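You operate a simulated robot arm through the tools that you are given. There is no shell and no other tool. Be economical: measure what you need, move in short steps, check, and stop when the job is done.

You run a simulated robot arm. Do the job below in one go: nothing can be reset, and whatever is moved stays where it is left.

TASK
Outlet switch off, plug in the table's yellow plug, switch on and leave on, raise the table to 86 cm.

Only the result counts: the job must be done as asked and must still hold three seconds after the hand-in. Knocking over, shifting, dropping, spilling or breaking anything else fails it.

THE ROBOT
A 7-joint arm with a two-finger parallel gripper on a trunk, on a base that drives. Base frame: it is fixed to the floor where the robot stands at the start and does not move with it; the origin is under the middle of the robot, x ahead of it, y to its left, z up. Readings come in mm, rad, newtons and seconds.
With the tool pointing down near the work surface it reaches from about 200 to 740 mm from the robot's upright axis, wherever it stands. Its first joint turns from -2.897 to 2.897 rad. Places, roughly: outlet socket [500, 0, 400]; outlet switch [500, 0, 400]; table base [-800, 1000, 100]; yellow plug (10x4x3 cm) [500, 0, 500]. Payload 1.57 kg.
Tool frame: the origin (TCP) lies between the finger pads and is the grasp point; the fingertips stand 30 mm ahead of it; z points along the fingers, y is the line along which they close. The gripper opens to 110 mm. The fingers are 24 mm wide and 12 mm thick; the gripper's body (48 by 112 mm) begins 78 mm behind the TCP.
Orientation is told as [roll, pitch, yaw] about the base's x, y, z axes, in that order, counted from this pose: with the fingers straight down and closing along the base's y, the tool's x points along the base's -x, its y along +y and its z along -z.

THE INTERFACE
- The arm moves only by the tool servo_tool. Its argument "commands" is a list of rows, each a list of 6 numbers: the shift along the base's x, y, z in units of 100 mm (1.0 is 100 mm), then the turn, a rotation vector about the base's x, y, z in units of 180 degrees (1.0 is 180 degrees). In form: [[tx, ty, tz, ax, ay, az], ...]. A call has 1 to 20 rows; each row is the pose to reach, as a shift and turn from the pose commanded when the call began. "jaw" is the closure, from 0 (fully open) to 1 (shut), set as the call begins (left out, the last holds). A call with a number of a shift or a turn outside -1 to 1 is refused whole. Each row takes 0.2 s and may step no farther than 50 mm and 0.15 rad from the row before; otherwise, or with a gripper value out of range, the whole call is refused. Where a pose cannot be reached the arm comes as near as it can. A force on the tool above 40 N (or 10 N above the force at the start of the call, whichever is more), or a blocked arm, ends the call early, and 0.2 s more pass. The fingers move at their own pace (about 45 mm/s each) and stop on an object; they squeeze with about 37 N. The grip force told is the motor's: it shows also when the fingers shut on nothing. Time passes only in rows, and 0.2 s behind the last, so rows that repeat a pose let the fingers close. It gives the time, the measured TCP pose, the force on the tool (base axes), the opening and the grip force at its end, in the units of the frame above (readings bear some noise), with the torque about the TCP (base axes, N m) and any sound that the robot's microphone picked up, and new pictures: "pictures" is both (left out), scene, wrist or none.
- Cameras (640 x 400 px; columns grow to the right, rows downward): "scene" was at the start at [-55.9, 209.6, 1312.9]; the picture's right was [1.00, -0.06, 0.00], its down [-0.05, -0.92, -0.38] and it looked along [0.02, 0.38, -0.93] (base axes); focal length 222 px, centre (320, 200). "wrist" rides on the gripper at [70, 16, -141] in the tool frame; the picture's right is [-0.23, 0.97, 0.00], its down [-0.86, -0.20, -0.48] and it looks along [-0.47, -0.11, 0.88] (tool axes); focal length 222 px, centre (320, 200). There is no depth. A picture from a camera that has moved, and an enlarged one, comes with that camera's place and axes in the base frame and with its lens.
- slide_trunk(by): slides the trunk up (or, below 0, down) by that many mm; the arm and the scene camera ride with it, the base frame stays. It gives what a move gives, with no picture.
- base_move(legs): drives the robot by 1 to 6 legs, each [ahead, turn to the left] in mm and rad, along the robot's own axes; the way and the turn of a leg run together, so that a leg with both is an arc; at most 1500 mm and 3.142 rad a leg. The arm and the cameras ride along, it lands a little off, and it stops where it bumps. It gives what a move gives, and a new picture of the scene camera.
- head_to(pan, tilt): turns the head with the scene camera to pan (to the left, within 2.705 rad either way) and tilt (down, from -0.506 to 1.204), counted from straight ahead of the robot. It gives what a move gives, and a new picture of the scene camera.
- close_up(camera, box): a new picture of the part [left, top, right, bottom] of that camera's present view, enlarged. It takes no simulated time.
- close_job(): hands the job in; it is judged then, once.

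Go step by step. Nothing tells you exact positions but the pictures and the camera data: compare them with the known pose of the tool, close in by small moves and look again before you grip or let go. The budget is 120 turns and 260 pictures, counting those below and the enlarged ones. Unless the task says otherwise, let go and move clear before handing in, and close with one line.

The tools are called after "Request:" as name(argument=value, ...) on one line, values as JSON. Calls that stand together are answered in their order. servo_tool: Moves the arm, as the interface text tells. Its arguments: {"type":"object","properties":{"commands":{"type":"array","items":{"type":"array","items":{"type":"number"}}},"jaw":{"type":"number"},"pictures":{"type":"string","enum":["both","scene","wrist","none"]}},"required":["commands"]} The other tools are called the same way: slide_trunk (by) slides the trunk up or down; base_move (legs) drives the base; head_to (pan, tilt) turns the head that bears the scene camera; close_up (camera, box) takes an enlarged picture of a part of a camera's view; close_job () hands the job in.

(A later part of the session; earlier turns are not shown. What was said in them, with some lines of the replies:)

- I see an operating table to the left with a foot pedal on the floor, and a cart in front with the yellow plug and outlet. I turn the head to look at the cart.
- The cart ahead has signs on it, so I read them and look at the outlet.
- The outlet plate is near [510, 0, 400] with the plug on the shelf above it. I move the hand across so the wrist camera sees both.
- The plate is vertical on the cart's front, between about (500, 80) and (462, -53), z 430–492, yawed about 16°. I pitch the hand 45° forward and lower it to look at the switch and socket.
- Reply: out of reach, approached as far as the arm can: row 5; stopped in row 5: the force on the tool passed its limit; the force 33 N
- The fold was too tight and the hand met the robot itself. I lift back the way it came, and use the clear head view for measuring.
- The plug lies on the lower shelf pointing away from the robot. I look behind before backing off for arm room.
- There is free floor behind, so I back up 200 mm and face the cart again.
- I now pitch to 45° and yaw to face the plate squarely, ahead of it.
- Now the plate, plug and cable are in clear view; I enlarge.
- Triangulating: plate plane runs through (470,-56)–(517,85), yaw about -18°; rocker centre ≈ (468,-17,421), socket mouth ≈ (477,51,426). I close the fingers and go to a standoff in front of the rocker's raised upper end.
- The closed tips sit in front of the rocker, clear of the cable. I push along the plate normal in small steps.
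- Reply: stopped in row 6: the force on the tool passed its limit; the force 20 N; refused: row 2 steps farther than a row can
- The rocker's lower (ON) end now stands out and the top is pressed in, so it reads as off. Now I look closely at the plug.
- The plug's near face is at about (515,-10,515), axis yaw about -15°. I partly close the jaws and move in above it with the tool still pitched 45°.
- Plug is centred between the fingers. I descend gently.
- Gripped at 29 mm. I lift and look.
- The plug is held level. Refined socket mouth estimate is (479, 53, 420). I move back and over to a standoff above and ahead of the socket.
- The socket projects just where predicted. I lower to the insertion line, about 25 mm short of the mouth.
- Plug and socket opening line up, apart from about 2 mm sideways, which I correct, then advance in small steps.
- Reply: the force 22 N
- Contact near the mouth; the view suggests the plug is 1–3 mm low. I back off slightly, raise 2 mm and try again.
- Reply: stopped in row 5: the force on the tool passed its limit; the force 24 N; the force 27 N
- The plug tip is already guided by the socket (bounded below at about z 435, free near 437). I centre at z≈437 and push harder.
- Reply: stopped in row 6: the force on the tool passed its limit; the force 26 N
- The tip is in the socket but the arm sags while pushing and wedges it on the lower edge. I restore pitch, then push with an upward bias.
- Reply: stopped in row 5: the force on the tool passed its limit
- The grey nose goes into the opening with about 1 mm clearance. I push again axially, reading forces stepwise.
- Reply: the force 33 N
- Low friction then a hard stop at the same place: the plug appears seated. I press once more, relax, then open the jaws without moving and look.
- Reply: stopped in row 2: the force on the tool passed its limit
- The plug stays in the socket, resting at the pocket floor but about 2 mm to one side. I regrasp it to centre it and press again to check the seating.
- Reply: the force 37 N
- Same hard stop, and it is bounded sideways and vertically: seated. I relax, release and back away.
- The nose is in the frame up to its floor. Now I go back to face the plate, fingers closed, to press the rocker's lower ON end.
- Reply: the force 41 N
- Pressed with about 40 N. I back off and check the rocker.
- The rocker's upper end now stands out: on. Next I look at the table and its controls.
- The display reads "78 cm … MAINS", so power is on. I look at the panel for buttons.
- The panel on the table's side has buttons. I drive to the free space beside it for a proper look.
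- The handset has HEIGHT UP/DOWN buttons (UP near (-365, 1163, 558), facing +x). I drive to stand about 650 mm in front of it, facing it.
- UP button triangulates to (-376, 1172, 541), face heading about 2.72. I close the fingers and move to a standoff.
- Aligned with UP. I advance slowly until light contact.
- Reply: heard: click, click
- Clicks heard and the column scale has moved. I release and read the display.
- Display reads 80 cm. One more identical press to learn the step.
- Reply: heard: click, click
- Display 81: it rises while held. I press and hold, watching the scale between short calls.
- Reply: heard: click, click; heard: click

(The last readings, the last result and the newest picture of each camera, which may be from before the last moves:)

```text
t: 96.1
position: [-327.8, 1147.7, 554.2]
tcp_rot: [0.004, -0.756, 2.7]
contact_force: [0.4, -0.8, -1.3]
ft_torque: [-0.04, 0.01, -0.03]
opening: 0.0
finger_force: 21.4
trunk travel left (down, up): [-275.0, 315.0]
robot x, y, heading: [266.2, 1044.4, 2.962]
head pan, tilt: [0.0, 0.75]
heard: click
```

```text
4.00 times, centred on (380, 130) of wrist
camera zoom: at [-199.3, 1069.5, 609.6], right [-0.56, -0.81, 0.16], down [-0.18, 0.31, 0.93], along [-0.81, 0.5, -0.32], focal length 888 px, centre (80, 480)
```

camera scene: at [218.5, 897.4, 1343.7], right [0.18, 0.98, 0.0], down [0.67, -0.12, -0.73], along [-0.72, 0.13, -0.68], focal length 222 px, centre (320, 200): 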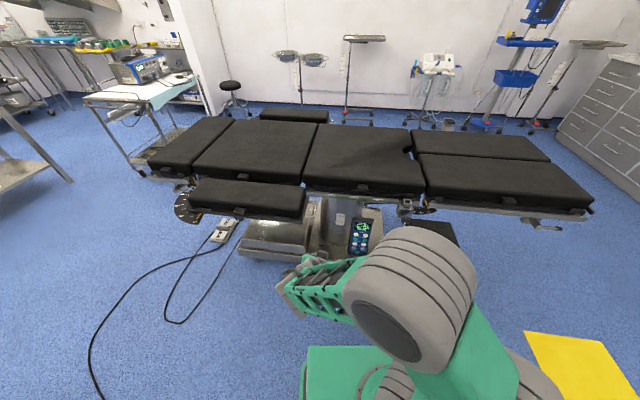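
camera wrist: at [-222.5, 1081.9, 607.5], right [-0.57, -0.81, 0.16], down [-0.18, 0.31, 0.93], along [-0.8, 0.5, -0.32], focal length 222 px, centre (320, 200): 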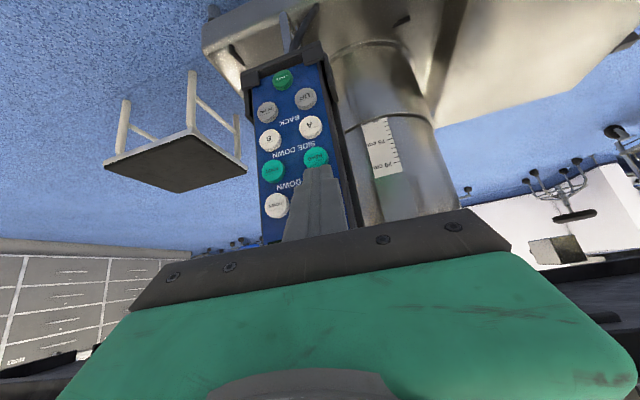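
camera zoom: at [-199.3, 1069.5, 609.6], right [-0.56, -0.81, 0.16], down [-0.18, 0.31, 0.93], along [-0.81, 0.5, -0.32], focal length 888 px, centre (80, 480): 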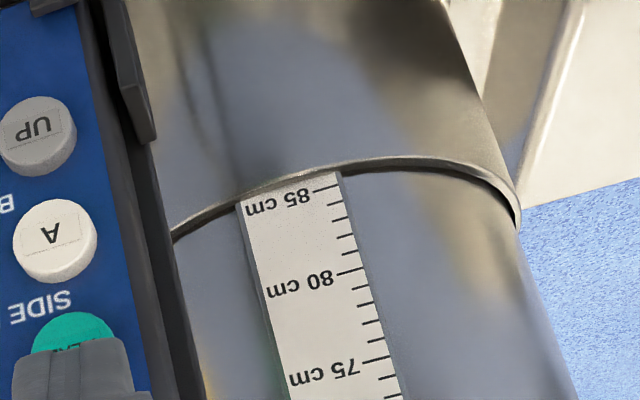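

Request:
servo_tool(commands=[[0.2, -0.1, 0.3, 0, 0, 0], [0.4, -0.3, 0.6, 0, 0, 0], [0.6, -0.6, 0.9, 0, 0, 0]], jaw=0.3, pictures="none")

Request:
close_up(camera="wrist", box=[230, 110, 390, 240])

```text
t: 96.9
position: [-265.3, 1087.1, 642.4]
tcp_rot: [0.002, -0.754, 2.698]
contact_force: [-0.4, -0.7, -0.6]
ft_torque: [0.0, 0.0, -0.04]
opening: 67.9
finger_force: 0.2
trunk travel left (down, up): [-275.0, 315.0]
robot x, y, heading: [266.9, 1045.9, 2.962]
head pan, tilt: [0.0, 0.75]
```

```text
3.08 times, centred on (310, 175) of wrist
camera zoom: at [-138.5, 1009.2, 698.9], right [-0.57, -0.81, 0.16], down [-0.18, 0.31, 0.93], along [-0.8, 0.5, -0.32], focal length 684 px, centre (351, 277)
```

zoom: 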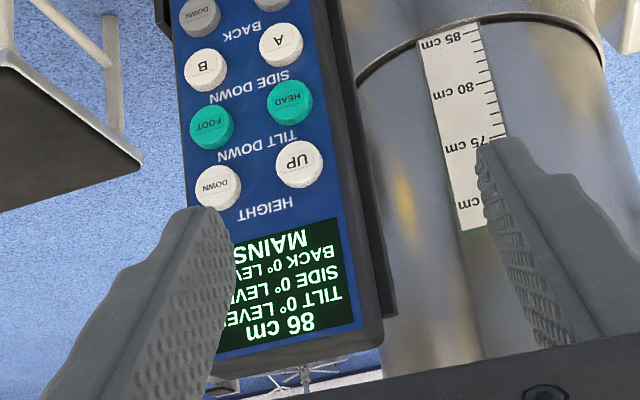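

The display reads 86 cm, level and MAINS, so power is on through the plug. I retreat the hand a little more before handing in.

Request:
servo_tool(commands=[[0.3, -0.2, 0.1, 0, 0, 0], [0.6, -0.4, 0.1, 0, 0, 0], [0.6, -0.4, 0.1, 0, 0, 0]], pictures="wrist")

Request:
close_up(camera="wrist", box=[230, 110, 390, 240])

```text
t: 97.7
position: [-205.7, 1044.8, 652.5]
tcp_rot: [0.002, -0.755, 2.699]
contact_force: [0.0, 0.0, 0.5]
ft_torque: [0.03, 0.0, 0.01]
opening: 77.0
finger_force: 0.1
trunk travel left (down, up): [-275.0, 315.0]
robot x, y, heading: [264.7, 1044.7, 2.971]
head pan, tilt: [0.0, 0.75]
camera wrist: at [-78.0, 968.0, 708.6], right [-0.57, -0.81, 0.16], down [-0.18, 0.31, 0.93], along [-0.8, 0.5, -0.32], focal length 222 px, centre (320, 200)
```

wrist: 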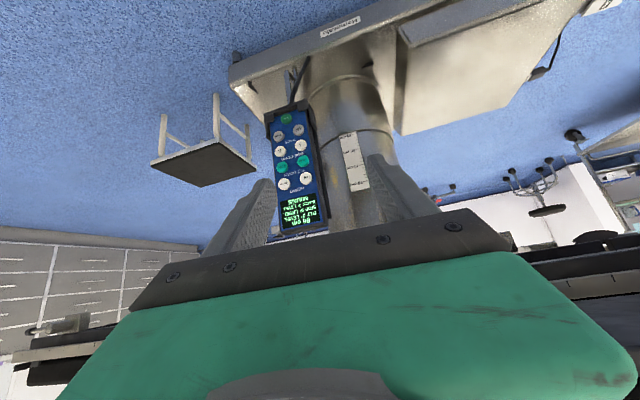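

```text
3.08 times, centred on (310, 175) of wrist
camera zoom: at [-78.0, 968.0, 708.6], right [-0.57, -0.81, 0.16], down [-0.18, 0.31, 0.93], along [-0.8, 0.5, -0.32], focal length 684 px, centre (351, 277)
```

zoom: 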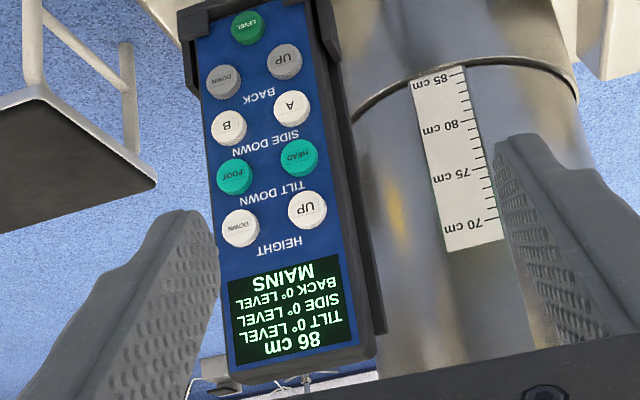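

The display is steady at 86 cm on MAINS and the hand is clear, so I hand in.

Request:
close_job()

```text
The job is handed in.
```

The job is handed in: the outlet was switched off, the yellow plug pushed in to a hard stop, the outlet switched back on and left on, and the table raised until its display read 86 cm on MAINS.
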